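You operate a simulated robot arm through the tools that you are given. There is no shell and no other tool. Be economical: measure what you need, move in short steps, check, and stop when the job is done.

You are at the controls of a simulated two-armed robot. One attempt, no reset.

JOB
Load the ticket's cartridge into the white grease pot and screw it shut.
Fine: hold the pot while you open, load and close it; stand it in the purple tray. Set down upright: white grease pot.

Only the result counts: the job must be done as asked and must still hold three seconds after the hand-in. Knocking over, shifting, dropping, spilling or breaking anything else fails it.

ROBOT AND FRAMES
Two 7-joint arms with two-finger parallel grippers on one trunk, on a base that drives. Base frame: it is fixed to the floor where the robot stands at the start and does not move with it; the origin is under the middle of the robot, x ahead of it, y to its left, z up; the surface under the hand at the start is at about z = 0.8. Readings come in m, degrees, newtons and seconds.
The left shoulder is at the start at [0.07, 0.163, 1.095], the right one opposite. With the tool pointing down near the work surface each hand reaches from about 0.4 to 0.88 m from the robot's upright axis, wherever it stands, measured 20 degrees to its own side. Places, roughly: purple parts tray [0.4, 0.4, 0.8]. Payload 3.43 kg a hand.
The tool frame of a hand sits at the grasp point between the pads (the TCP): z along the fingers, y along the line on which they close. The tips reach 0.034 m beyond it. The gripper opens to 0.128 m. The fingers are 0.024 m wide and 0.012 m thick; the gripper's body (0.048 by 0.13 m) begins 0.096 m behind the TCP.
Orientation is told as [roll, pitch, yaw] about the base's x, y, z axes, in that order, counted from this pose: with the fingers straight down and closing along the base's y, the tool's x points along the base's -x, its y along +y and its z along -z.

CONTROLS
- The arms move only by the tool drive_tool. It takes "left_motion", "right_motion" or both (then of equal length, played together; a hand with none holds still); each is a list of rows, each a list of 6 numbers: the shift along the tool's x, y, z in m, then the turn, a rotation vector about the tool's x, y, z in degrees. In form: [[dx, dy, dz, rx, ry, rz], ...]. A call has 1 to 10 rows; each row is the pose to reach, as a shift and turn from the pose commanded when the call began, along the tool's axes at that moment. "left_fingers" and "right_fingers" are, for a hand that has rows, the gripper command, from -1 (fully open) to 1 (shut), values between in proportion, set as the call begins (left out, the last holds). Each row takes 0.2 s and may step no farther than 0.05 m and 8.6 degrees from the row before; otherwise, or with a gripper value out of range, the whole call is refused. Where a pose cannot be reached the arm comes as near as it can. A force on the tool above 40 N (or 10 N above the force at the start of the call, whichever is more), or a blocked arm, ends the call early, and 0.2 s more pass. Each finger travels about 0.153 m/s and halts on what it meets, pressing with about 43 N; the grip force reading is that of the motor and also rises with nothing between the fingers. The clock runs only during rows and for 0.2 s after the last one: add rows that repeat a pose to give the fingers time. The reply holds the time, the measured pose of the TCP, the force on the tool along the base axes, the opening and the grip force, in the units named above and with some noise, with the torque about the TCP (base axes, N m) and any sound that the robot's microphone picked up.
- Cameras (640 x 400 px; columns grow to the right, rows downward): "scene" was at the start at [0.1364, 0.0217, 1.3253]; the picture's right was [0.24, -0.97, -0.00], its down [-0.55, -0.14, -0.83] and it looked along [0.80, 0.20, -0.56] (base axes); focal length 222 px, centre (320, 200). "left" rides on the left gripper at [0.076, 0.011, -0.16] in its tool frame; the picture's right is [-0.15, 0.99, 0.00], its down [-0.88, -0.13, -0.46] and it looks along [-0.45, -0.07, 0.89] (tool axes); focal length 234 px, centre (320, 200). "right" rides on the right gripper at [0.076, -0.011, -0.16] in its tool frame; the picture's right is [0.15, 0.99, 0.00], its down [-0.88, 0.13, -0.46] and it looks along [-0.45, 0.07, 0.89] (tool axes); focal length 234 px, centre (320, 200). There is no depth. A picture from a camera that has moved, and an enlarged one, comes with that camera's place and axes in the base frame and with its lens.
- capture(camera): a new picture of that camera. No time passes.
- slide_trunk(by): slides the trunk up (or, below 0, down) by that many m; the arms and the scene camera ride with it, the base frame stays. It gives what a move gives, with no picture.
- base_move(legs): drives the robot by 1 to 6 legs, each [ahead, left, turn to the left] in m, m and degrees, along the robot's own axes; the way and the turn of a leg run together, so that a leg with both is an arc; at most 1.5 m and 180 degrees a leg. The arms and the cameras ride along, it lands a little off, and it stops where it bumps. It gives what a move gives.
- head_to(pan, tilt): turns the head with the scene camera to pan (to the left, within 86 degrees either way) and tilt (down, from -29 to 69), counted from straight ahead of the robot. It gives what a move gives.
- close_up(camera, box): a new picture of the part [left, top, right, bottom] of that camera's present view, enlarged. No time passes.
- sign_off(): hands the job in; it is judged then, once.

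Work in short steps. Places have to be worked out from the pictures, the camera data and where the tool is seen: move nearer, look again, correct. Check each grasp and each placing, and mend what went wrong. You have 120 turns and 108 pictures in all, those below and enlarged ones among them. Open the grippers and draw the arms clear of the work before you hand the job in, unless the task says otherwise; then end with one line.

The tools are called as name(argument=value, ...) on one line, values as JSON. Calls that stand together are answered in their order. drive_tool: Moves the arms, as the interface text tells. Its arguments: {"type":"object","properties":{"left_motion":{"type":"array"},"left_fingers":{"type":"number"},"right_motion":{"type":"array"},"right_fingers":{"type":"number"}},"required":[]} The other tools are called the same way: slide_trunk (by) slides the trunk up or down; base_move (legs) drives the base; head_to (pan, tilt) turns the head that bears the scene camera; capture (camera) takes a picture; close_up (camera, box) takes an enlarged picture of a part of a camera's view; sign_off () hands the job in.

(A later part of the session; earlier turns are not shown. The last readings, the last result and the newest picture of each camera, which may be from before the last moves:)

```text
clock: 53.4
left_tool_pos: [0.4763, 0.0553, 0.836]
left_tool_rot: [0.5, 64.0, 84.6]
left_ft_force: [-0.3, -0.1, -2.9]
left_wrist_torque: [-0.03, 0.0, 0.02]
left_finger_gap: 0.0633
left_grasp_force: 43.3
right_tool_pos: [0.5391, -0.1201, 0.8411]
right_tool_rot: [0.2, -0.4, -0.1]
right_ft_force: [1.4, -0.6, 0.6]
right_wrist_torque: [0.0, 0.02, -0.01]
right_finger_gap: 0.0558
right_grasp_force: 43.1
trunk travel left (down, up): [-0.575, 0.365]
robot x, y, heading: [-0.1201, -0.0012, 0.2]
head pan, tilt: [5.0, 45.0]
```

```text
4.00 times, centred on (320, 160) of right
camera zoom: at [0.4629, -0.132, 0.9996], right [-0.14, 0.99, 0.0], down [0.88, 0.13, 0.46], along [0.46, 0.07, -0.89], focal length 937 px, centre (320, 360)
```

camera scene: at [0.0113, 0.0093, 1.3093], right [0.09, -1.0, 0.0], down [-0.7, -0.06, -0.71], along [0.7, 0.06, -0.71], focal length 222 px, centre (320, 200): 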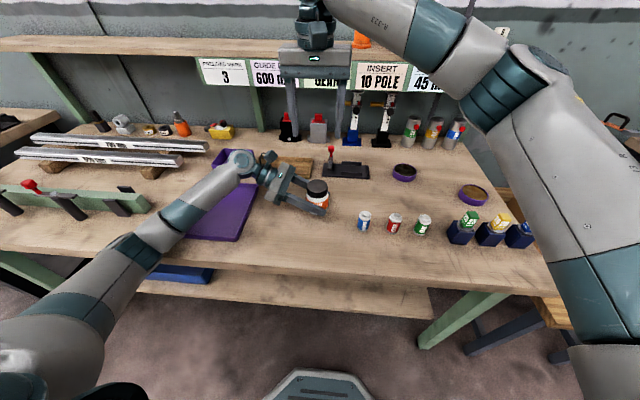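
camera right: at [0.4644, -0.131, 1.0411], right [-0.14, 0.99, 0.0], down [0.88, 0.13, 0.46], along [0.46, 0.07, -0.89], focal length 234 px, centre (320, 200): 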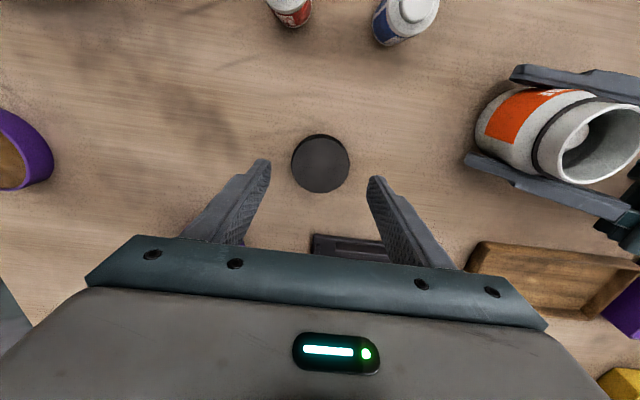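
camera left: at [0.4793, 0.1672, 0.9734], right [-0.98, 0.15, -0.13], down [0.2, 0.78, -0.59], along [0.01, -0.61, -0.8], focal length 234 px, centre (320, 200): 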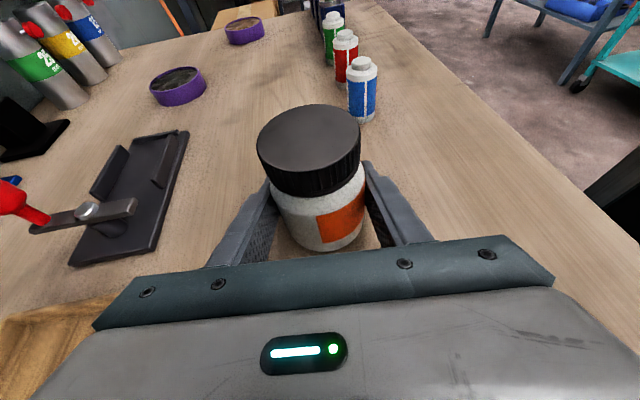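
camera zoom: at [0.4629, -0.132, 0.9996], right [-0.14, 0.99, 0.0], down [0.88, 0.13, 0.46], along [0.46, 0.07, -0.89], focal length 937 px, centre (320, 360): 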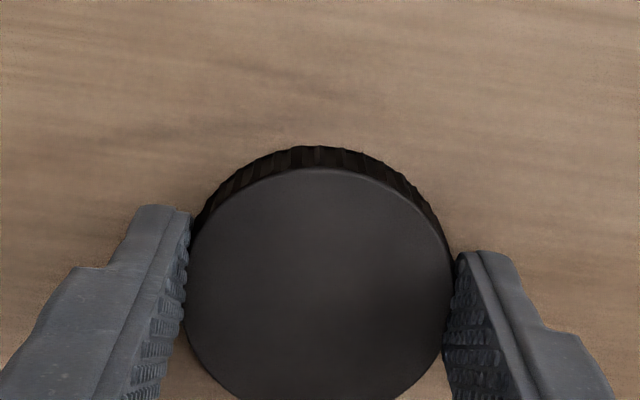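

Lid held. I lift it, carry it over the pot and turn the hand to yaw +60 on the way.

drive_tool(right_motion=[[0, 0, -0.045, 0, 0, 0], [0, 0, -0.09, 0, 0, 0], [0, 0, -0.14, 0, 0, 0], [0.009, 0.026, -0.14, 0, 0, -8.5], [0.018, 0.052, -0.14, 0, 0, -17], [0.027, 0.078, -0.14, 0, 0, -25.5], [0.036, 0.104, -0.14, 0, 0, -34], [0.045, 0.13, -0.14, 0, 0, -42.5], [0.054, 0.156, -0.14, 0, 0, -51], [0.063, 0.1815, -0.14, 0, 0, -59.5]])

close_up(camera="scene", box=[260, 120, 388, 220])

close_up(camera="left", box=[160, 20, 480, 220])

capture(camera="right")

```text
clock: 55.6
left_tool_pos: [0.4766, 0.0543, 0.8352]
left_tool_rot: [0.5, 64.2, 84.5]
left_ft_force: [0.3, -0.1, -2.1]
left_wrist_torque: [0.01, 0.02, 0.01]
left_finger_gap: 0.0631
left_grasp_force: 43.3
right_tool_pos: [0.4751, 0.0612, 0.9822]
right_tool_rot: [-0.2, -0.3, 59.5]
right_ft_force: [0.5, 0.9, 0.1]
right_wrist_torque: [-0.02, 0.0, -0.01]
right_finger_gap: 0.0559
right_grasp_force: 42.9
trunk travel left (down, up): [-0.575, 0.365]
robot x, y, heading: [-0.1178, 0.0005, -0.1]
head pan, tilt: [5.0, 45.0]
```

```text
4.00 times, centred on (324, 170) of scene
camera zoom: at [0.0115, 0.0087, 1.3093], right [0.09, -1.0, 0.0], down [-0.7, -0.06, -0.71], along [0.7, 0.06, -0.71], focal length 889 px, centre (304, 320)
```

zoom: 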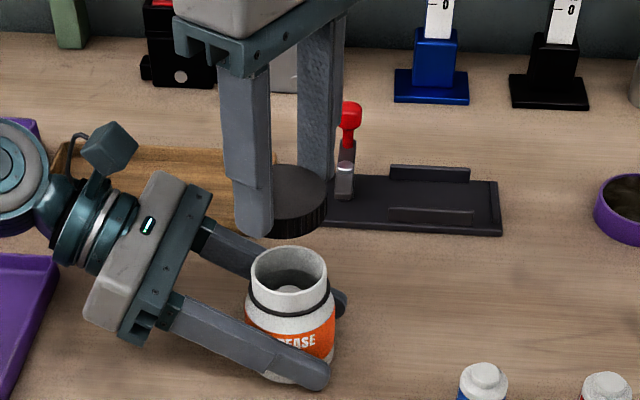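

```text
2.00 times, centred on (320, 120) of left
camera zoom: at [0.4761, 0.1658, 0.9731], right [-0.98, 0.16, -0.13], down [0.21, 0.78, -0.59], along [0.0, -0.61, -0.79], focal length 468 px, centre (320, 360)
```

zoom: 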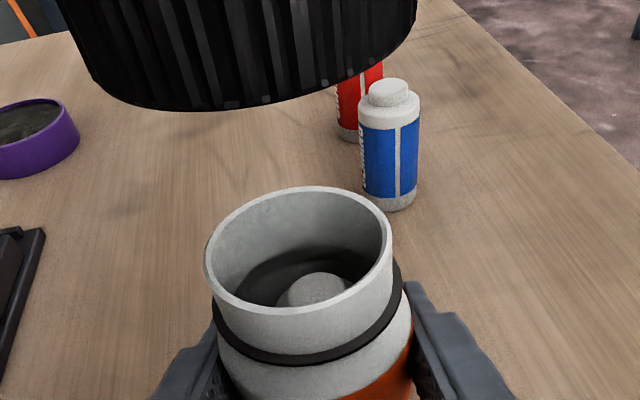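

```text
45 pictures are left
camera right: at [0.4453, -0.0103, 1.1402], right [-0.93, 0.38, 0.0], down [0.33, 0.82, 0.46], along [0.18, 0.42, -0.89], focal length 234 px, centre (320, 200)
```

right: 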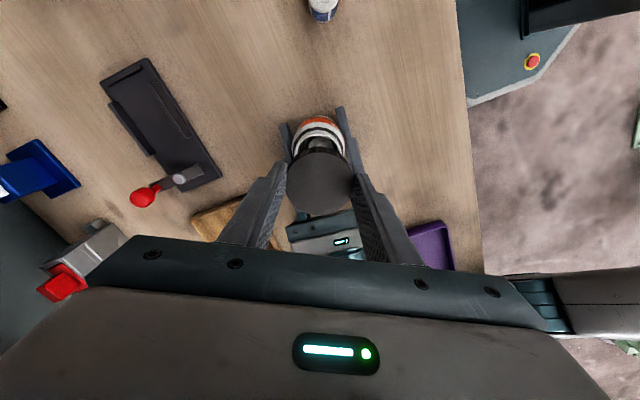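

Lid is aligned over the rim within 2 mm. I lower it slowly onto the neck.

drive_tool(right_motion=[[0, 0, 0.02, 0, 0, 0], [0, 0, 0.035, 0, 0, 0], [0, 0, 0.042, 0, 0, 0], [0, 0, 0.047, 0, 0, 0], [0, 0, 0.052, 0, 0, 0], [0, 0, 0.056, 0, 0, 0]])

close_up(camera="left", box=[200, 80, 420, 250])

close_up(camera="scene", box=[260, 140, 388, 220])

```text
clock: 57.0
left_tool_pos: [0.4773, 0.0561, 0.8341]
left_tool_rot: [0.6, 64.0, 84.8]
left_ft_force: [4.7, 1.1, -17.6]
left_wrist_torque: [0.06, -0.78, -0.07]
left_finger_gap: 0.0631
left_grasp_force: 42.8
right_tool_pos: [0.4765, 0.0602, 0.9281]
right_tool_rot: [-0.2, -0.5, 59.3]
right_ft_force: [-3.1, -4.2, 25.4]
right_wrist_torque: [-0.38, 0.71, 0.05]
right_finger_gap: 0.056
right_grasp_force: 43.2
trunk travel left (down, up): [-0.575, 0.365]
robot x, y, heading: [-0.1141, 0.0038, 0.1]
head pan, tilt: [5.0, 45.0]
```

```text
2.35 times, centred on (310, 165) of left
camera zoom: at [0.4758, 0.1648, 0.9722], right [-0.98, 0.16, -0.13], down [0.21, 0.78, -0.59], along [0.0, -0.6, -0.8], focal length 551 px, centre (344, 282)
```

zoom: 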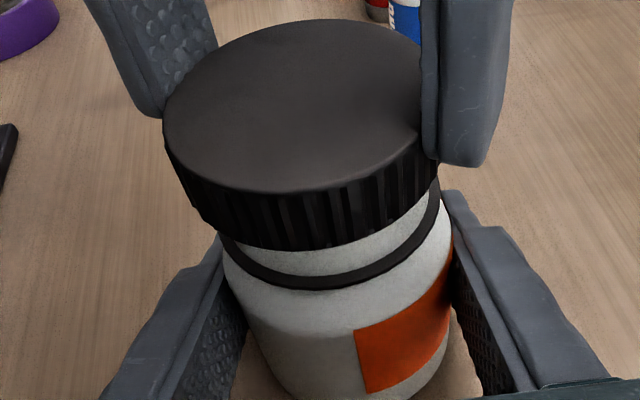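

```text
5.00 times, centred on (324, 180) of scene
camera zoom: at [0.0109, 0.0071, 1.3096], right [0.09, -1.0, 0.0], down [-0.7, -0.06, -0.71], along [0.7, 0.06, -0.71], focal length 1111 px, centre (300, 300)
```

zoom: 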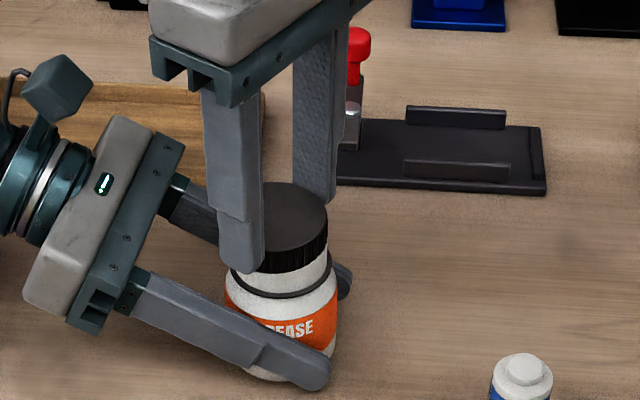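

The lid is over the neck but meets 25 N on its -x/-y side. I ease up, shift 2 mm toward -x,-y and press again gently.

drive_tool(right_motion=[[0, 0, -0.004, 0, 0, 0], [0.0016, 0.0008, -0.004, 0, 0, 0], [0.0016, 0.0008, -0.001, 0, 0, 0], [0.0016, 0.0008, 0.001, 0, 0, 0]])

```text
clock: 58.0
left_tool_pos: [0.4757, 0.054, 0.8342]
left_tool_rot: [0.6, 64.0, 84.7]
left_ft_force: [-6.1, -1.0, -28.4]
left_wrist_torque: [0.48, -1.04, -0.3]
left_finger_gap: 0.0633
left_grasp_force: 43.0
right_tool_pos: [0.4733, 0.0594, 0.9277]
right_tool_rot: [-0.3, -0.7, 59.2]
right_ft_force: [7.3, -1.3, 37.4]
right_wrist_torque: [-0.73, 0.12, 0.22]
right_finger_gap: 0.0562
right_grasp_force: 42.6
trunk travel left (down, up): [-0.575, 0.365]
robot x, y, heading: [-0.1196, 0.0007, 0.3]
head pan, tilt: [5.0, 45.0]
```

Same stop height, so the lid rests on the thread start. I ease the press and turn clockwise 80 degrees, feeding down a little.

drive_tool(right_motion=[[-0.0005, 0, -0.002, 0, 0, 8], [-0.0005, 0, -0.0015, 0, 0, 16], [-0.0005, 0, -0.001, 0, 0, 24], [-0.0005, 0, -0.0005, 0, 0, 32], [-0.0005, 0, 0, 0, 0, 40], [-0.0005, 0, 0.0005, 0, 0, 48], [-0.0005, 0, 0.001, 0, 0, 56], [-0.0005, 0, 0.0015, 0, 0, 64], [-0.0005, 0, 0.002, 0, 0, 72], [-0.0005, 0, 0.0025, 0, 0, 80]])

close_up(camera="left", box=[200, 80, 420, 250])

```text
clock: 60.2
left_tool_pos: [0.4764, 0.0536, 0.8366]
left_tool_rot: [0.4, 64.3, 84.5]
left_ft_force: [-6.2, 1.3, 34.1]
left_wrist_torque: [0.33, -0.12, -0.02]
left_finger_gap: 0.0632
left_grasp_force: 43.1
right_tool_pos: [0.4741, 0.0603, 0.9206]
right_tool_rot: [0.2, -0.1, -20.7]
right_ft_force: [5.8, -1.0, -36.5]
right_wrist_torque: [-0.13, -0.19, 0.05]
right_finger_gap: 0.0561
right_grasp_force: 42.4
trunk travel left (down, up): [-0.575, 0.365]
robot x, y, heading: [-0.1205, -0.0002, 0.1]
head pan, tilt: [5.0, 45.0]
```

```text
2.35 times, centred on (310, 165) of left
camera zoom: at [0.4763, 0.1647, 0.9743], right [-0.98, 0.16, -0.13], down [0.21, 0.77, -0.6], along [0.0, -0.61, -0.79], focal length 551 px, centre (344, 282)
```

zoom: 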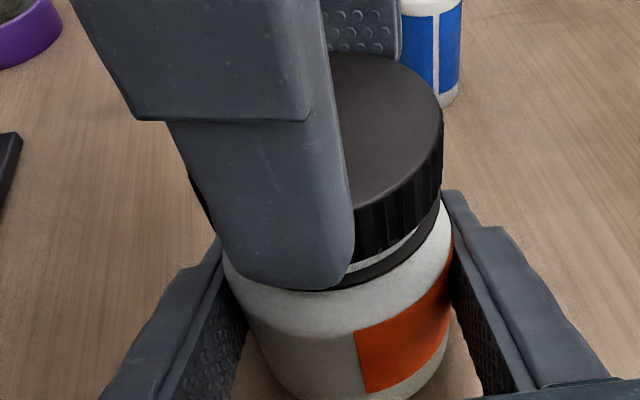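

The thread has engaged and is pulling the hand down. I relieve that by feeding down 3.5 mm and continue clockwise to yaw -57.

drive_tool(right_motion=[[0, 0, 0.003, 0, 0, 0], [0, 0, 0.0035, 0, 0, 8], [0, 0, 0.004, 0, 0, 16], [0, 0, 0.0045, 0, 0, 24], [0, 0, 0.005, 0, 0, 32], [0, 0, 0.0052, 0, 0, 36]])

```text
clock: 61.6
left_tool_pos: [0.4757, 0.0532, 0.8339]
left_tool_rot: [0.8, 64.2, 84.8]
left_ft_force: [-1.0, -23.8, 8.5]
left_wrist_torque: [1.34, 0.07, -0.06]
left_finger_gap: 0.063
left_grasp_force: 43.4
right_tool_pos: [0.4746, 0.0614, 0.9179]
right_tool_rot: [0.6, 0.2, -56.7]
right_ft_force: [0.8, 23.9, -9.0]
right_wrist_torque: [0.79, -0.17, 0.08]
right_finger_gap: 0.0561
right_grasp_force: 42.9
trunk travel left (down, up): [-0.575, 0.365]
robot x, y, heading: [-0.1206, 0.0002, 0.2]
head pan, tilt: [5.0, 45.0]
```

Lid is descending on the thread (hand at z 0.918). I ratchet: open, rise, swing back 60 degrees.

drive_tool(right_motion=[[0, 0, 0, 0, 0, 0], [0, 0, 0, 0, 0, 0], [0, 0, -0.045, 0, 0, 0], [0, 0, -0.045, 0, 0, -8.5], [0, 0, -0.045, 0, 0, -17], [0, 0, -0.045, 0, 0, -25.5], [0, 0, -0.045, 0, 0, -34], [0, 0, -0.045, 0, 0, -42.5], [0, 0, -0.045, 0, 0, -51], [0, 0, -0.045, 0, 0, -57]], right_fingers=-0.33)

close_up(camera="right", box=[240, 100, 400, 220])

close_up(camera="left", box=[200, 80, 420, 250])

```text
clock: 63.8
left_tool_pos: [0.4766, 0.0539, 0.8347]
left_tool_rot: [0.6, 64.1, 84.6]
left_ft_force: [-0.3, -0.1, -2.4]
left_wrist_torque: [0.0, 0.02, -0.01]
left_finger_gap: 0.0632
left_grasp_force: 43.3
right_tool_pos: [0.4749, 0.0598, 0.9619]
right_tool_rot: [0.1, -0.3, 0.5]
right_ft_force: [-0.1, -0.3, 0.1]
right_wrist_torque: [0.02, 0.02, 0.02]
right_finger_gap: 0.085
right_grasp_force: 0.0
trunk travel left (down, up): [-0.575, 0.365]
robot x, y, heading: [-0.1209, 0.0004, 0.1]
head pan, tilt: [5.0, 45.0]
```

```text
3.33 times, centred on (320, 160) of right
camera zoom: at [0.3982, 0.0478, 1.1206], right [-0.15, 0.99, 0.0], down [0.88, 0.14, 0.46], along [0.45, 0.07, -0.89], focal length 781 px, centre (320, 333)
```

zoom: 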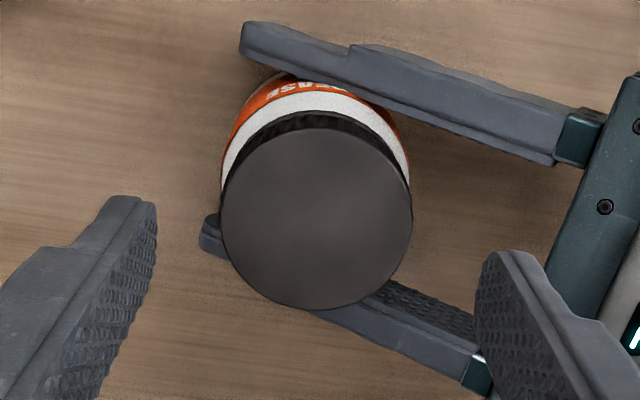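

```text
2.35 times, centred on (310, 165) of left
camera zoom: at [0.4763, 0.1651, 0.9732], right [-0.98, 0.16, -0.13], down [0.21, 0.78, -0.59], along [0.0, -0.61, -0.79], focal length 551 px, centre (344, 282)
```

zoom: 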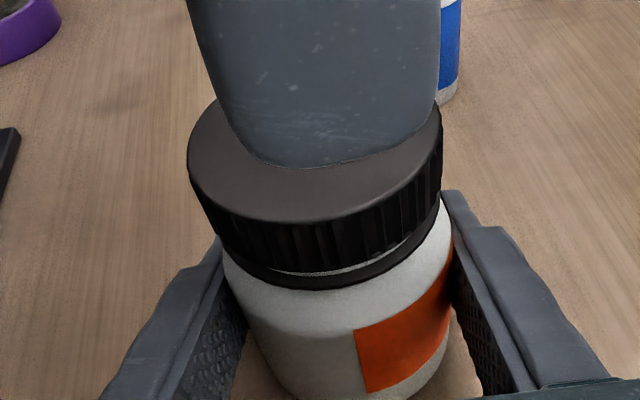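

Lid nearly down with a small sliver left; it is centred under the hand. I swing on to yaw +58 and descend.

drive_tool(right_motion=[[0, 0, 0, 0, 0, -8.5], [0, 0, 0, 0, 0, -17], [0, 0, 0, 0, 0, -25.5], [0, 0, 0, 0, 0, -34], [0, 0, 0, 0, 0, -42.5], [0, 0, 0, 0, 0, -51], [0, 0, 0, 0, 0, -58], [0, 0, 0.025, 0, 0, -58], [0, 0, 0.047, 0, 0, -58]])

drive_tool(right_motion=[[0, 0, 0, 0, 0, 0], [0, 0, 0, 0, 0, 0], [0, 0, 0, 0, 0, 0]], right_fingers=1)

```text
clock: 65.8
left_tool_pos: [0.4773, 0.0544, 0.8344]
left_tool_rot: [0.5, 64.1, 84.8]
left_ft_force: [0.8, 1.5, -2.3]
left_wrist_torque: [0.01, -0.02, 0.01]
left_finger_gap: 0.063
left_grasp_force: 43.0
right_tool_pos: [0.4751, 0.0603, 0.9143]
right_tool_rot: [0.0, -0.4, 58.3]
right_ft_force: [0.2, 0.5, 0.7]
right_wrist_torque: [-0.01, 0.02, 0.01]
right_finger_gap: 0.0851
right_grasp_force: 0.0
trunk travel left (down, up): [-0.575, 0.365]
robot x, y, heading: [-0.118, 0.0011, 0.1]
head pan, tilt: [5.0, 45.0]
```

```text
clock: 66.6
left_tool_pos: [0.4756, 0.0548, 0.8358]
left_tool_rot: [0.6, 64.1, 84.6]
left_ft_force: [-16.5, 9.6, 0.4]
left_wrist_torque: [-0.45, -0.79, 0.1]
left_finger_gap: 0.0633
left_grasp_force: 43.2
right_tool_pos: [0.4776, 0.0601, 0.9136]
right_tool_rot: [-0.3, -0.4, 58.1]
right_ft_force: [16.6, -9.8, -2.2]
right_wrist_torque: [-0.27, -0.51, 0.01]
right_finger_gap: 0.056
right_grasp_force: 42.9
trunk travel left (down, up): [-0.575, 0.365]
robot x, y, heading: [-0.1191, -0.0002, 0.2]
head pan, tilt: [5.0, 45.0]
```

Gripped; I relieve the side force by 1.8 mm along the closing line and turn clockwise 72 degrees with gentle feed.

drive_tool(right_motion=[[0, -0.0018, 0, 0, 0, 0], [0, -0.0018, 0.0004, 0, 0, 8], [0, -0.0018, 0.0008, 0, 0, 16], [0, -0.0018, 0.0011, 0, 0, 24], [0, -0.0018, 0.0014, 0, 0, 32], [0, -0.0018, 0.0017, 0, 0, 40], [0, -0.0018, 0.002, 0, 0, 48], [0, -0.0018, 0.0022, 0, 0, 56], [0, -0.0018, 0.0024, 0, 0, 64], [0, -0.0018, 0.0026, 0, 0, 72]])

close_up(camera="scene", box=[260, 140, 388, 220])

```text
clock: 68.8
left_tool_pos: [0.4764, 0.0542, 0.8355]
left_tool_rot: [0.6, 64.2, 84.5]
left_ft_force: [-21.8, -0.9, -3.8]
left_wrist_torque: [0.36, -0.84, 0.12]
left_finger_gap: 0.0633
left_grasp_force: 43.1
right_tool_pos: [0.4766, 0.0591, 0.9128]
right_tool_rot: [0.3, -0.3, -13.9]
right_ft_force: [20.7, 0.0, 3.6]
right_wrist_torque: [-0.4, -0.78, 0.01]
right_finger_gap: 0.0558
right_grasp_force: 43.2
trunk travel left (down, up): [-0.575, 0.365]
robot x, y, heading: [-0.1193, 0.0005, 0.0]
head pan, tilt: [5.0, 45.0]
```

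```text
5.00 times, centred on (324, 180) of scene
camera zoom: at [0.0118, 0.0076, 1.3092], right [0.09, -1.0, 0.0], down [-0.7, -0.06, -0.71], along [0.7, 0.06, -0.71], focal length 1111 px, centre (300, 300)
```

zoom: 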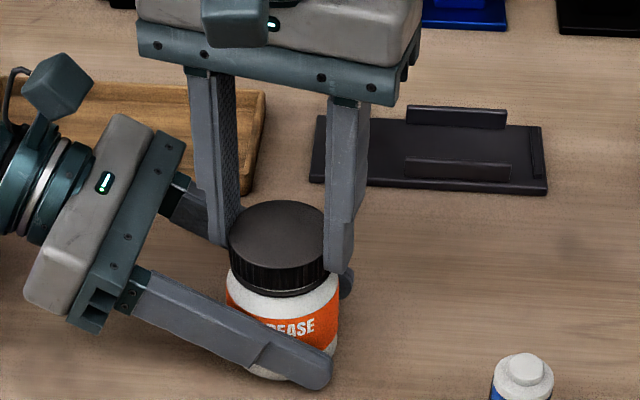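

Turning fine. I relieve the x force and continue clockwise 43 degrees.

drive_tool(right_motion=[[-0.0018, 0.0005, 0, 0, 0, 0], [-0.0018, 0.0005, 0.0003, 0, 0, 8], [-0.0018, 0.0005, 0.0006, 0, 0, 16], [-0.0018, 0.0005, 0.0009, 0, 0, 24], [-0.0018, 0.0005, 0.0012, 0, 0, 32], [-0.0018, 0.0005, 0.0015, 0, 0, 40], [-0.0018, 0.0005, 0.0015, 0, 0, 43]])

close_up(camera="left", box=[200, 80, 420, 250])

```text
clock: 70.4
left_tool_pos: [0.4767, 0.0545, 0.8341]
left_tool_rot: [0.7, 63.9, 84.8]
left_ft_force: [-1.4, -1.2, -17.8]
left_wrist_torque: [0.03, -0.05, 0.03]
left_finger_gap: 0.0629
left_grasp_force: 42.6
right_tool_pos: [0.4783, 0.0611, 0.9105]
right_tool_rot: [0.3, 0.1, -56.8]
right_ft_force: [0.8, 1.1, 14.1]
right_wrist_torque: [-0.01, -0.05, 0.02]
right_finger_gap: 0.0558
right_grasp_force: 42.8
trunk travel left (down, up): [-0.575, 0.365]
robot x, y, heading: [-0.1207, -0.0008, 0.2]
head pan, tilt: [5.0, 45.0]
```

```text
2.35 times, centred on (310, 165) of left
camera zoom: at [0.4765, 0.1653, 0.9724], right [-0.98, 0.16, -0.13], down [0.21, 0.78, -0.59], along [0.0, -0.61, -0.8], focal length 551 px, centre (344, 282)
```

zoom: 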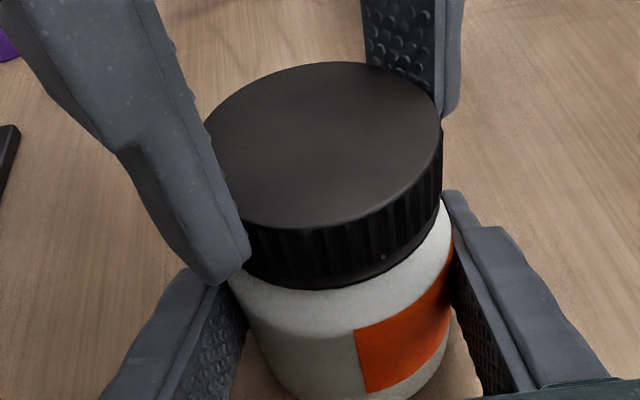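

The gap has vanished. I do one more stroke to make sure it is tight: open, rise, swing back.

drive_tool(right_motion=[[0, 0, -0.001, 0, 0, 0], [0, 0, -0.001, 0, 0, 0], [0, 0, -0.045, 0, 0, 0], [0, 0, -0.045, 0, 0, -8.5], [0, 0, -0.045, 0, 0, -17], [0, 0, -0.045, 0, 0, -25.5], [0, 0, -0.045, 0, 0, -34], [0, 0, -0.045, 0, 0, -42.5], [0, 0, -0.045, 0, 0, -51], [0, 0, -0.045, 0, 0, -57]], right_fingers=-0.33)

close_up(camera="right", box=[240, 100, 400, 220])

```text
clock: 72.6
left_tool_pos: [0.4763, 0.0543, 0.8351]
left_tool_rot: [0.6, 64.1, 84.6]
left_ft_force: [1.0, 0.2, -1.9]
left_wrist_torque: [-0.01, -0.03, 0.03]
left_finger_gap: 0.063
left_grasp_force: 43.1
right_tool_pos: [0.4782, 0.0602, 0.9563]
right_tool_rot: [0.2, -0.2, 0.4]
right_ft_force: [-0.4, 0.2, -0.5]
right_wrist_torque: [0.05, 0.02, -0.02]
right_finger_gap: 0.0853
right_grasp_force: 0.1
trunk travel left (down, up): [-0.575, 0.365]
robot x, y, heading: [-0.1201, 0.0007, 0.3]
head pan, tilt: [5.0, 45.0]
```

```text
3.33 times, centred on (320, 160) of right
camera zoom: at [0.4018, 0.0474, 1.114], right [-0.15, 0.99, 0.0], down [0.88, 0.13, 0.46], along [0.45, 0.07, -0.89], focal length 781 px, centre (320, 333)
```

zoom: 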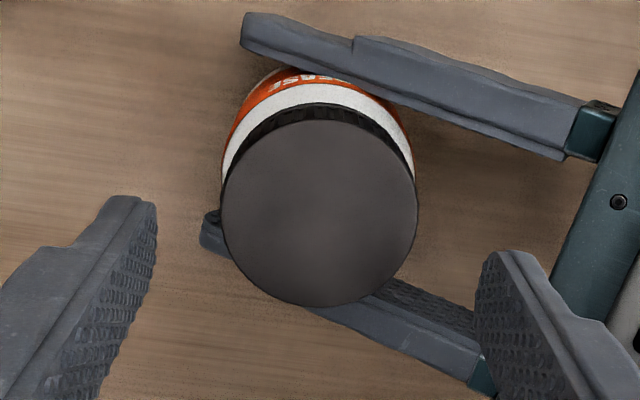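

I swing on to yaw +58, descend and grip the lid again.

drive_tool(right_motion=[[0.001, 0, 0, 0, 0, -8.5], [0.001, 0, 0, 0, 0, -17], [0.001, 0, 0, 0, 0, -25.5], [0.001, 0, 0, 0, 0, -34], [0.001, 0, 0, 0, 0, -42.5], [0.001, 0, 0, 0, 0, -51], [0.001, 0, 0, 0, 0, -58], [0.001, 0, 0.025, 0, 0, -58], [0.001, 0, 0.045, 0, 0, -58]])

drive_tool(right_motion=[[0, 0, 0, 0, 0, 0], [0, 0, 0, 0, 0, 0], [0, 0, 0, 0, 0, 0]], right_fingers=1)

```text
clock: 74.6
left_tool_pos: [0.4765, 0.0542, 0.8351]
left_tool_rot: [0.6, 64.0, 84.7]
left_ft_force: [-0.4, -0.5, -1.9]
left_wrist_torque: [-0.04, 0.04, 0.02]
left_finger_gap: 0.0631
left_grasp_force: 42.6
right_tool_pos: [0.4765, 0.0595, 0.9105]
right_tool_rot: [-0.1, -0.4, 58.3]
right_ft_force: [-0.7, 0.2, 0.3]
right_wrist_torque: [-0.01, 0.0, -0.01]
right_finger_gap: 0.0852
right_grasp_force: 0.1
trunk travel left (down, up): [-0.575, 0.365]
robot x, y, heading: [-0.1193, 0.0021, 0.1]
head pan, tilt: [5.0, 45.0]
```

```text
clock: 75.4
left_tool_pos: [0.4767, 0.0548, 0.8354]
left_tool_rot: [0.5, 64.2, 84.6]
left_ft_force: [4.3, -3.6, -1.1]
left_wrist_torque: [0.12, 0.2, -0.02]
left_finger_gap: 0.0631
left_grasp_force: 42.7
right_tool_pos: [0.4759, 0.0584, 0.9094]
right_tool_rot: [-0.1, -0.3, 58.2]
right_ft_force: [-4.3, 3.6, 0.3]
right_wrist_torque: [0.13, 0.09, 0.03]
right_finger_gap: 0.0563
right_grasp_force: 43.2
trunk travel left (down, up): [-0.575, 0.365]
robot x, y, heading: [-0.1207, 0.0037, 0.0]
head pan, tilt: [5.0, 45.0]
```

Good centred grip. I turn clockwise 80 degrees and watch for tightening.

drive_tool(right_motion=[[0, 0, 0.0002, 0, 0, 8], [0, 0, 0.0004, 0, 0, 16], [0, 0, 0.0006, 0, 0, 24], [0, 0, 0.0008, 0, 0, 32], [0, 0, 0.001, 0, 0, 40], [0, 0, 0.001, 0, 0, 48], [0, 0, 0.001, 0, 0, 56], [0, 0, 0.001, 0, 0, 64], [0, 0, 0.001, 0, 0, 72], [0, 0, 0.001, 0, 0, 80]])

close_up(camera="scene", box=[260, 140, 388, 220])

```text
clock: 77.6
left_tool_pos: [0.4766, 0.0538, 0.836]
left_tool_rot: [0.6, 64.1, 84.6]
left_ft_force: [-0.4, -1.2, -1.9]
left_wrist_torque: [0.15, -0.02, -1.84]
left_finger_gap: 0.063
left_grasp_force: 43.1
right_tool_pos: [0.4778, 0.0588, 0.9095]
right_tool_rot: [0.3, -0.3, -21.7]
right_ft_force: [0.8, 1.1, 0.2]
right_wrist_torque: [-0.07, -0.06, 1.83]
right_finger_gap: 0.0564
right_grasp_force: 43.2
trunk travel left (down, up): [-0.575, 0.365]
robot x, y, heading: [-0.1199, 0.0027, -0.1]
head pan, tilt: [5.0, 45.0]
```

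```text
5.00 times, centred on (324, 180) of scene
camera zoom: at [0.0118, 0.0076, 1.3092], right [0.09, -1.0, 0.0], down [-0.7, -0.06, -0.71], along [0.7, 0.06, -0.71], focal length 1111 px, centre (300, 300)
```

zoom: 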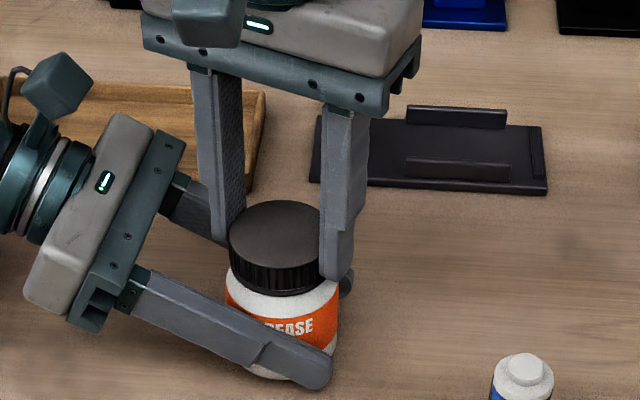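

Torque rose to 1.8 N m: the lid is screwed tight. I release it and take the right hand up and aside.

drive_tool(right_motion=[[0, 0, 0, 0, 0, 0], [0, 0, 0, 0, 0, 0], [0, 0, -0.05, 0, 0, 0], [0, 0, -0.1, 0, 0, 0], [0, 0, -0.15, 0, 0, 0]], right_fingers=-0.33)

drive_tool(right_motion=[[0, -0.045, 0, 0, 0, 0], [0, -0.09, 0, 0, 0, 0], [0, -0.135, 0, 0, 0, 0], [0, -0.18, 0, 0, 0, 0], [0, -0.225, 0, 0, 0, 0], [0, -0.27, 0, 0, 0, 0], [0, -0.315, 0, 0, 0, 0]])

close_up(camera="left", box=[200, 80, 420, 250])

capture(camera="scene")

```text
clock: 78.8
left_tool_pos: [0.4761, 0.0551, 0.8354]
left_tool_rot: [0.5, 64.2, 84.5]
left_ft_force: [-0.2, 0.0, -0.8]
left_wrist_torque: [-0.02, -0.06, 0.0]
left_finger_gap: 0.0631
left_grasp_force: 42.4
right_tool_pos: [0.476, 0.058, 1.0592]
right_tool_rot: [0.3, -0.2, -21.7]
right_ft_force: [-0.2, 0.3, 0.1]
right_wrist_torque: [0.0, -0.04, 0.02]
right_finger_gap: 0.085
right_grasp_force: 0.0
trunk travel left (down, up): [-0.575, 0.365]
robot x, y, heading: [-0.1228, 0.0006, -0.0]
head pan, tilt: [5.0, 45.0]
```

```text
clock: 80.4
left_tool_pos: [0.4758, 0.0531, 0.8352]
left_tool_rot: [0.5, 64.0, 84.6]
left_ft_force: [0.4, -0.4, -1.4]
left_wrist_torque: [0.04, 0.0, 0.01]
left_finger_gap: 0.0636
left_grasp_force: 42.9
right_tool_pos: [0.359, -0.236, 1.0577]
right_tool_rot: [0.4, -0.1, -21.7]
right_ft_force: [-0.7, 0.3, -0.5]
right_wrist_torque: [0.04, -0.05, -0.01]
right_finger_gap: 0.0849
right_grasp_force: 0.2
trunk travel left (down, up): [-0.575, 0.365]
robot x, y, heading: [-0.1191, 0.0032, -0.1]
head pan, tilt: [5.0, 45.0]
```

```text
2.35 times, centred on (310, 165) of left
camera zoom: at [0.4754, 0.1639, 0.974], right [-0.98, 0.16, -0.13], down [0.21, 0.78, -0.59], along [0.0, -0.61, -0.8], focal length 551 px, centre (344, 282)
```

zoom: 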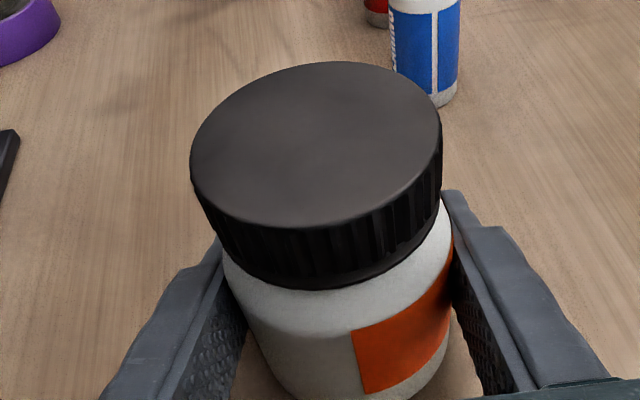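

```text
34 pictures are left
camera scene: at [0.0107, 0.0057, 1.3094], right [0.09, -1.0, 0.0], down [-0.7, -0.06, -0.71], along [0.7, 0.06, -0.71], focal length 222 px, centre (320, 200)
```

scene: 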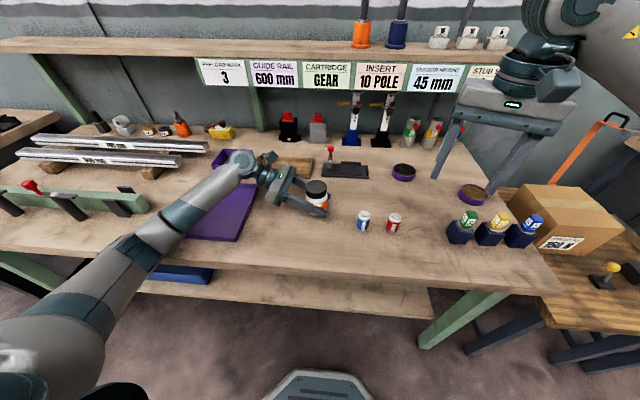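

Lid flush, everything else undisturbed. I lift the pot 0.08 m with the left hand.

drive_tool(left_motion=[[0.018, 0, -0.009, 0, 0, 0], [0.045, 0, -0.022, 0, 0, 0], [0.072, 0, -0.035, 0, 0, 0]])

close_up(camera="scene", box=[150, 130, 390, 280])

```text
clock: 81.2
left_tool_pos: [0.4766, 0.0545, 0.9159]
left_tool_rot: [0.6, 64.1, 84.6]
left_ft_force: [0.2, -0.2, -2.0]
left_wrist_torque: [0.01, -0.01, 0.02]
left_finger_gap: 0.0631
left_grasp_force: 42.8
right_tool_pos: [0.3593, -0.2337, 1.0568]
right_tool_rot: [0.4, -0.2, -21.6]
right_ft_force: [-0.1, 0.3, 0.8]
right_wrist_torque: [0.04, 0.0, -0.01]
right_finger_gap: 0.0854
right_grasp_force: 0.0
trunk travel left (down, up): [-0.575, 0.365]
robot x, y, heading: [-0.1208, 0.0001, 0.1]
head pan, tilt: [5.0, 45.0]
```

```text
2.67 times, centred on (270, 205) of scene
camera zoom: at [0.0114, 0.0071, 1.3092], right [0.09, -1.0, 0.0], down [-0.7, -0.06, -0.71], along [0.7, 0.06, -0.71], focal length 593 px, centre (453, 187)
```

zoom: 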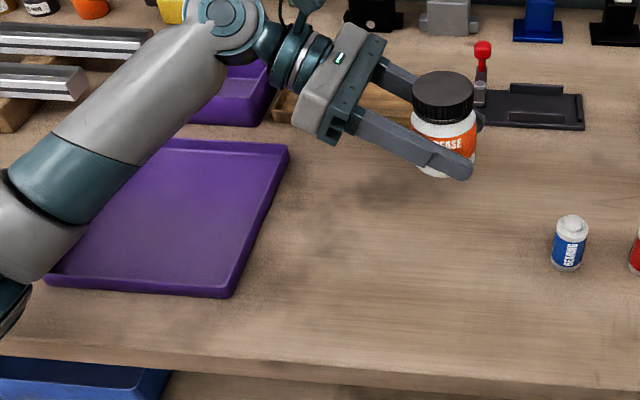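

Pot lifted upright. I carry it left over the tray centre, at about [0.45, 0.365].

drive_tool(left_motion=[[-0.017, 0.007, -0.034, 0, 0, 0], [-0.034, 0.014, -0.069, 0, 0, 0], [-0.05, 0.021, -0.103, 0, 0, 0], [-0.067, 0.028, -0.138, 0, 0, 0], [-0.084, 0.035, -0.172, 0, 0, 0], [-0.1, 0.042, -0.206, 0, 0, 0], [-0.117, 0.049, -0.241, 0, 0, 0], [-0.134, 0.056, -0.275, 0, 0, 0]])

head_to(pan=25, tilt=45)

capture(camera="scene")

capture(camera="left")

```text
clock: 83.0
left_tool_pos: [0.4499, 0.367, 0.9157]
left_tool_rot: [0.4, 64.0, 84.4]
left_ft_force: [-0.9, -0.6, -1.8]
left_wrist_torque: [-0.01, 0.0, 0.0]
left_finger_gap: 0.063
left_grasp_force: 43.0
right_tool_pos: [0.3597, -0.2323, 1.0583]
right_tool_rot: [0.2, -0.1, -21.7]
right_ft_force: [0.0, -1.0, -0.8]
right_wrist_torque: [-0.03, -0.01, 0.0]
right_finger_gap: 0.0853
right_grasp_force: 0.1
trunk travel left (down, up): [-0.575, 0.365]
robot x, y, heading: [-0.1184, 0.005, 0.0]
head pan, tilt: [5.0, 45.0]
```

```text
clock: 83.8
left_tool_pos: [0.449, 0.3659, 0.9158]
left_tool_rot: [0.5, 64.1, 84.6]
left_ft_force: [0.2, -1.3, -2.0]
left_wrist_torque: [-0.04, -0.01, -0.02]
left_finger_gap: 0.063
left_grasp_force: 43.1
right_tool_pos: [0.3595, -0.2331, 1.0576]
right_tool_rot: [0.3, -0.2, -21.8]
right_ft_force: [0.3, -0.4, 0.1]
right_wrist_torque: [-0.02, 0.02, -0.01]
right_finger_gap: 0.0851
right_grasp_force: 0.1
trunk travel left (down, up): [-0.575, 0.365]
robot x, y, heading: [-0.1184, 0.0019, -0.2]
head pan, tilt: [25.0, 45.0]
```

```text
32 pictures are left
camera scene: at [0.0043, 0.0349, 1.3092], right [0.42, -0.91, 0.0], down [-0.64, -0.3, -0.71], along [0.64, 0.3, -0.71], focal length 222 px, centre (320, 200)
```

scene: 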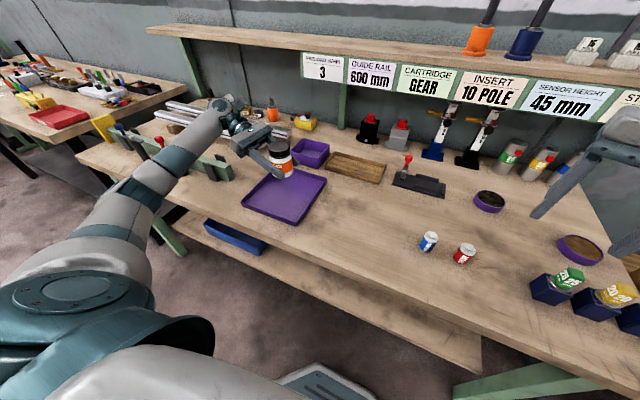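

```text
31 pictures are left
camera left: at [0.4496, 0.4761, 1.0538], right [-0.98, 0.16, -0.13], down [0.21, 0.78, -0.59], along [0.0, -0.61, -0.79], focal length 234 px, centre (320, 200)
```

left: 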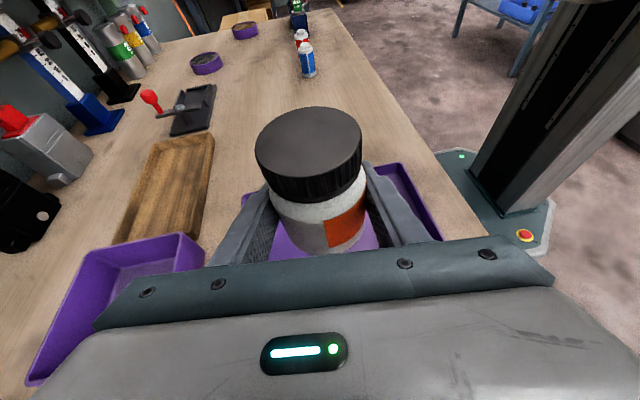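

The pot is above the tray's middle. I zoom to check arm clearances before lowering.

close_up(camera="scene", box=[130, 80, 350, 240])

```text
2.50 times, centred on (240, 160) of scene
camera zoom: at [0.0043, 0.0349, 1.3092], right [0.42, -0.91, 0.0], down [-0.64, -0.3, -0.71], along [0.64, 0.3, -0.71], focal length 556 px, centre (520, 300)
```

zoom: 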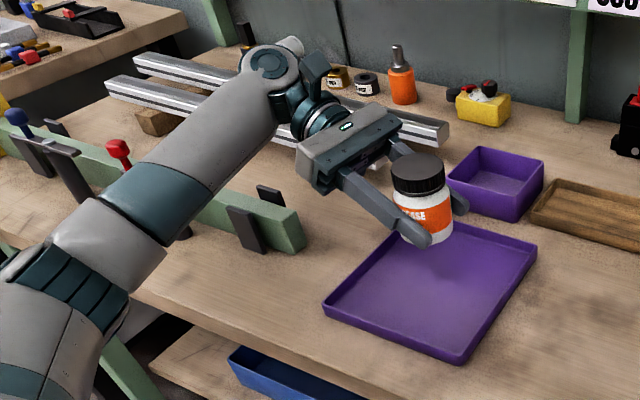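

The wrist would come low near the green clamp block. I yaw the hand 30 degrees so that the wrist swings toward the robot, and shift the pot 0.03 m toward -y.

drive_tool(left_motion=[[0.003, -0.0007, 0.0067, 6.75, 0, -3.28], [0.0065, -0.0014, 0.0134, 13.5, 0, -6.56], [0.01, -0.0021, 0.02, 20.2, 0, -9.83], [0.013, -0.0028, 0.0269, 27, 0, -13.1]])

close_up(camera="scene", box=[130, 80, 350, 240])

```text
clock: 84.8
left_tool_pos: [0.4509, 0.3346, 0.9145]
left_tool_rot: [0.3, 64.0, 114.5]
left_ft_force: [0.5, -0.8, -1.5]
left_wrist_torque: [-0.02, -0.01, 0.02]
left_finger_gap: 0.0632
left_grasp_force: 43.7
right_tool_pos: [0.3586, -0.233, 1.0567]
right_tool_rot: [0.2, -0.2, -21.7]
right_ft_force: [-0.2, -0.1, -0.4]
right_wrist_torque: [-0.03, -0.01, 0.01]
right_finger_gap: 0.085
right_grasp_force: 0.1
trunk travel left (down, up): [-0.575, 0.365]
robot x, y, heading: [-0.1219, 0.0026, 0.3]
head pan, tilt: [25.0, 45.0]
```

```text
2.50 times, centred on (240, 160) of scene
camera zoom: at [0.0035, 0.0346, 1.3093], right [0.42, -0.91, 0.0], down [-0.64, -0.3, -0.71], along [0.64, 0.3, -0.71], focal length 556 px, centre (520, 300)
```

zoom: 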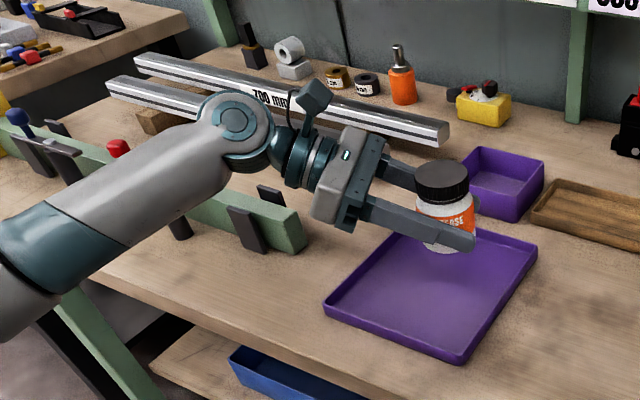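

Further swing for more clearance: yaw 20 degrees more and the pot 0.03 m toward the robot.

drive_tool(left_motion=[[-0.0025, 0.0084, -0.0051, 6, 0, -2.91], [-0.005, 0.0168, -0.0102, 12, 0, -5.83], [-0.0075, 0.0252, -0.0153, 18, 0, -8.74]])

close_up(camera="scene", box=[130, 80, 350, 240])

capture(camera="left")

```text
clock: 85.6
left_tool_pos: [0.4217, 0.3386, 0.9157]
left_tool_rot: [0.3, 64.0, 134.5]
left_ft_force: [-0.7, 0.1, -1.3]
left_wrist_torque: [0.03, 0.0, 0.03]
left_finger_gap: 0.0632
left_grasp_force: 43.4
right_tool_pos: [0.3591, -0.2338, 1.0575]
right_tool_rot: [0.4, -0.1, -21.7]
right_ft_force: [0.8, -0.4, -0.6]
right_wrist_torque: [0.04, 0.02, -0.03]
right_finger_gap: 0.0852
right_grasp_force: 0.1
trunk travel left (down, up): [-0.575, 0.365]
robot x, y, heading: [-0.1221, 0.0008, 0.1]
head pan, tilt: [25.0, 45.0]
```

```text
2.50 times, centred on (240, 160) of scene
camera zoom: at [0.0033, 0.0341, 1.3093], right [0.42, -0.91, 0.0], down [-0.64, -0.3, -0.71], along [0.64, 0.3, -0.71], focal length 556 px, centre (520, 300)
```

zoom: 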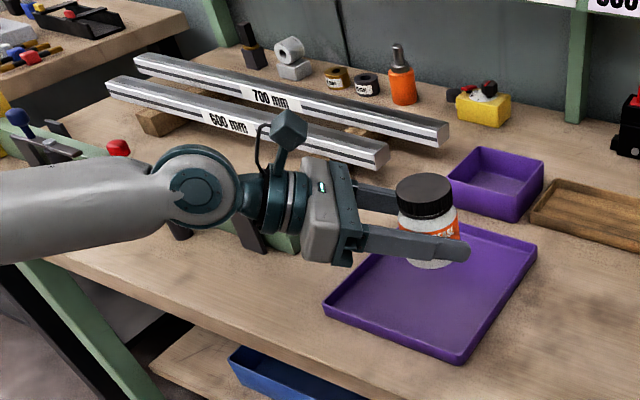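

```text
27 pictures are left
camera left: at [0.3359, 0.4096, 1.0541], right [-0.75, -0.64, -0.13], down [-0.46, 0.66, -0.59], along [0.47, -0.39, -0.8], focal length 234 px, centre (320, 200)
```

left: 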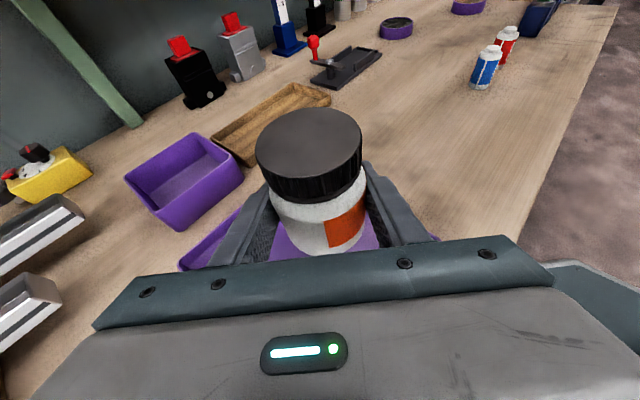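

Clear of the block now. I lower the pot 0.065 m, then in small steps until it touches the tray floor.

drive_tool(left_motion=[[-0.03, 0, 0.0146, 0, 0, 0], [-0.0585, 0, 0.0284, 0, 0, 0]])

close_up(camera="scene", box=[190, 120, 350, 240])

```text
clock: 86.2
left_tool_pos: [0.4231, 0.3391, 0.8494]
left_tool_rot: [0.5, 64.0, 134.7]
left_ft_force: [0.8, -0.2, -2.4]
left_wrist_torque: [-0.01, 0.02, -0.01]
left_finger_gap: 0.0631
left_grasp_force: 43.0
right_tool_pos: [0.3587, -0.233, 1.058]
right_tool_rot: [0.4, -0.1, -21.6]
right_ft_force: [-0.4, 0.0, -0.6]
right_wrist_torque: [-0.02, -0.01, 0.0]
right_finger_gap: 0.0854
right_grasp_force: 0.1
trunk travel left (down, up): [-0.575, 0.365]
robot x, y, heading: [-0.1225, 0.0037, 0.1]
head pan, tilt: [25.0, 45.0]
```

```text
3.33 times, centred on (270, 180) of scene
camera zoom: at [0.0046, 0.0353, 1.3093], right [0.42, -0.91, 0.0], down [-0.64, -0.3, -0.71], along [0.64, 0.3, -0.71], focal length 741 px, centre (487, 267)
```

zoom: 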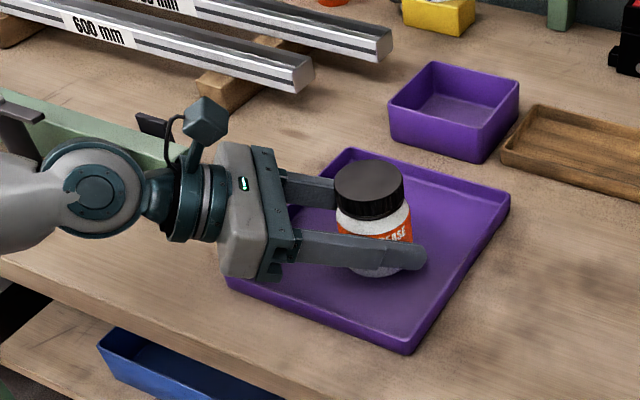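

It is well inside the tray. Small steps down until contact.

drive_tool(left_motion=[[-0.0027, 0, 0.0013, 0, 0, 0], [-0.0045, 0, 0.0022, 0, 0, 0], [-0.0063, 0, 0.0031, 0, 0, 0], [-0.0081, 0, 0.0039, 0, 0, 0]])

```text
clock: 87.2
left_tool_pos: [0.4213, 0.34, 0.8401]
left_tool_rot: [0.3, 63.8, 134.5]
left_ft_force: [-0.1, 0.4, -1.7]
left_wrist_torque: [0.0, -0.02, 0.02]
left_finger_gap: 0.0631
left_grasp_force: 42.6
right_tool_pos: [0.3593, -0.2322, 1.058]
right_tool_rot: [0.2, -0.2, -21.8]
right_ft_force: [-0.5, 1.3, -0.4]
right_wrist_torque: [-0.04, -0.03, 0.0]
right_finger_gap: 0.0853
right_grasp_force: 0.1
trunk travel left (down, up): [-0.575, 0.365]
robot x, y, heading: [-0.1222, -0.0015, 0.0]
head pan, tilt: [25.0, 45.0]
```

drive_tool(left_motion=[[-0.0009, 0, 0.0004, 0, 0, 0], [-0.0018, 0, 0.0009, 0, 0, 0], [-0.0027, 0, 0.0013, 0, 0, 0]])

```text
clock: 88.0
left_tool_pos: [0.422, 0.3405, 0.8388]
left_tool_rot: [0.2, 64.0, 134.5]
left_ft_force: [0.6, 0.4, -0.1]
left_wrist_torque: [0.05, -0.01, -0.01]
left_finger_gap: 0.0632
left_grasp_force: 43.3
right_tool_pos: [0.3596, -0.2336, 1.0572]
right_tool_rot: [0.3, -0.2, -21.8]
right_ft_force: [0.4, 1.1, 1.5]
right_wrist_torque: [0.02, 0.01, -0.02]
right_finger_gap: 0.0846
right_grasp_force: 0.0
trunk travel left (down, up): [-0.575, 0.365]
robot x, y, heading: [-0.119, 0.0041, 0.2]
head pan, tilt: [25.0, 45.0]
```

The hand's load is vanishing: contact is starting at z 0.839. One more millimetre.

drive_tool(left_motion=[[-0.0009, 0, 0.0004, 0, 0, 0], [-0.0009, 0, 0.0004, 0, 0, 0]])

close_up(camera="scene", box=[230, 140, 326, 200])

```text
clock: 88.6
left_tool_pos: [0.4222, 0.3394, 0.8381]
left_tool_rot: [0.0, 64.1, 134.2]
left_ft_force: [0.4, 2.0, 9.2]
left_wrist_torque: [0.22, 0.12, -0.03]
left_finger_gap: 0.0635
left_grasp_force: 43.1
right_tool_pos: [0.3586, -0.2324, 1.0579]
right_tool_rot: [0.5, -0.2, -21.7]
right_ft_force: [-0.2, 0.6, -1.0]
right_wrist_torque: [0.01, 0.01, -0.01]
right_finger_gap: 0.0852
right_grasp_force: 0.0
trunk travel left (down, up): [-0.575, 0.365]
robot x, y, heading: [-0.1182, 0.0008, 0.1]
head pan, tilt: [25.0, 45.0]
```

```text
6.67 times, centred on (278, 170) of scene
camera zoom: at [0.0032, 0.0345, 1.3095], right [0.42, -0.91, 0.0], down [-0.64, -0.3, -0.71], along [0.64, 0.3, -0.71], focal length 1482 px, centre (600, 400)
```

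zoom: 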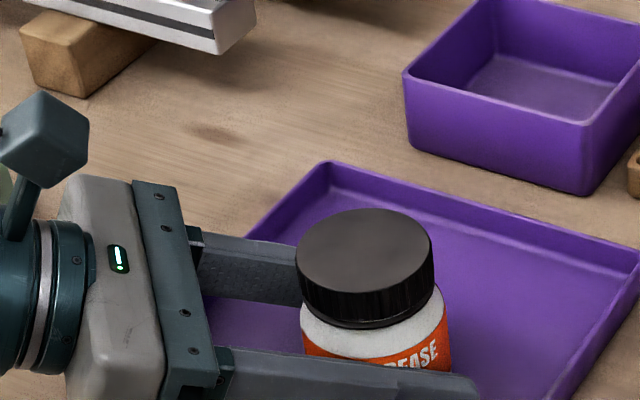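

Pot rests on the tray floor (9 N). I open the left fingers just a little (gap 0.08) and back out along the finger axis.

drive_tool(left_motion=[[0.001, 0, 0, 0, 0, 0], [0.001, 0, 0, 0, 0, 0], [0.001, 0, 0, 0, 0, 0]], left_fingers=-0.25)

close_up(camera="left", box=[200, 80, 440, 260])

```text
clock: 89.4
left_tool_pos: [0.4222, 0.3391, 0.8375]
left_tool_rot: [0.5, 63.8, 134.6]
left_ft_force: [-0.2, 0.7, -0.9]
left_wrist_torque: [0.0, -0.04, -0.01]
left_finger_gap: 0.0801
left_grasp_force: 0.0
right_tool_pos: [0.3591, -0.2315, 1.0573]
right_tool_rot: [0.3, -0.2, -21.7]
right_ft_force: [-0.2, -0.4, -0.2]
right_wrist_torque: [0.03, -0.01, -0.02]
right_finger_gap: 0.0853
right_grasp_force: 0.1
trunk travel left (down, up): [-0.575, 0.365]
robot x, y, heading: [-0.1211, -0.0015, 0.1]
head pan, tilt: [25.0, 45.0]
```

```text
2.22 times, centred on (320, 170) of left
camera zoom: at [0.3366, 0.4105, 0.9762], right [-0.75, -0.64, -0.13], down [-0.46, 0.66, -0.59], along [0.47, -0.39, -0.8], focal length 520 px, centre (320, 267)
```

zoom: 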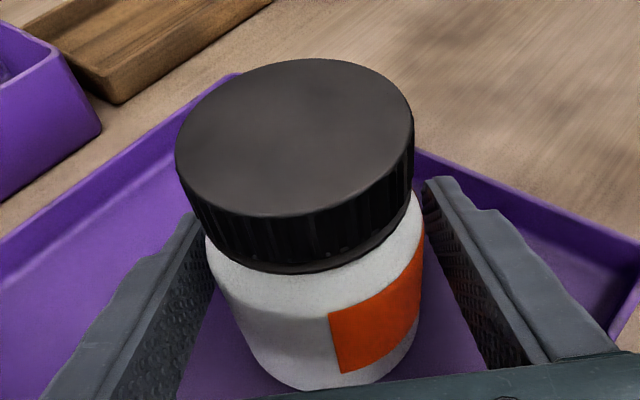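

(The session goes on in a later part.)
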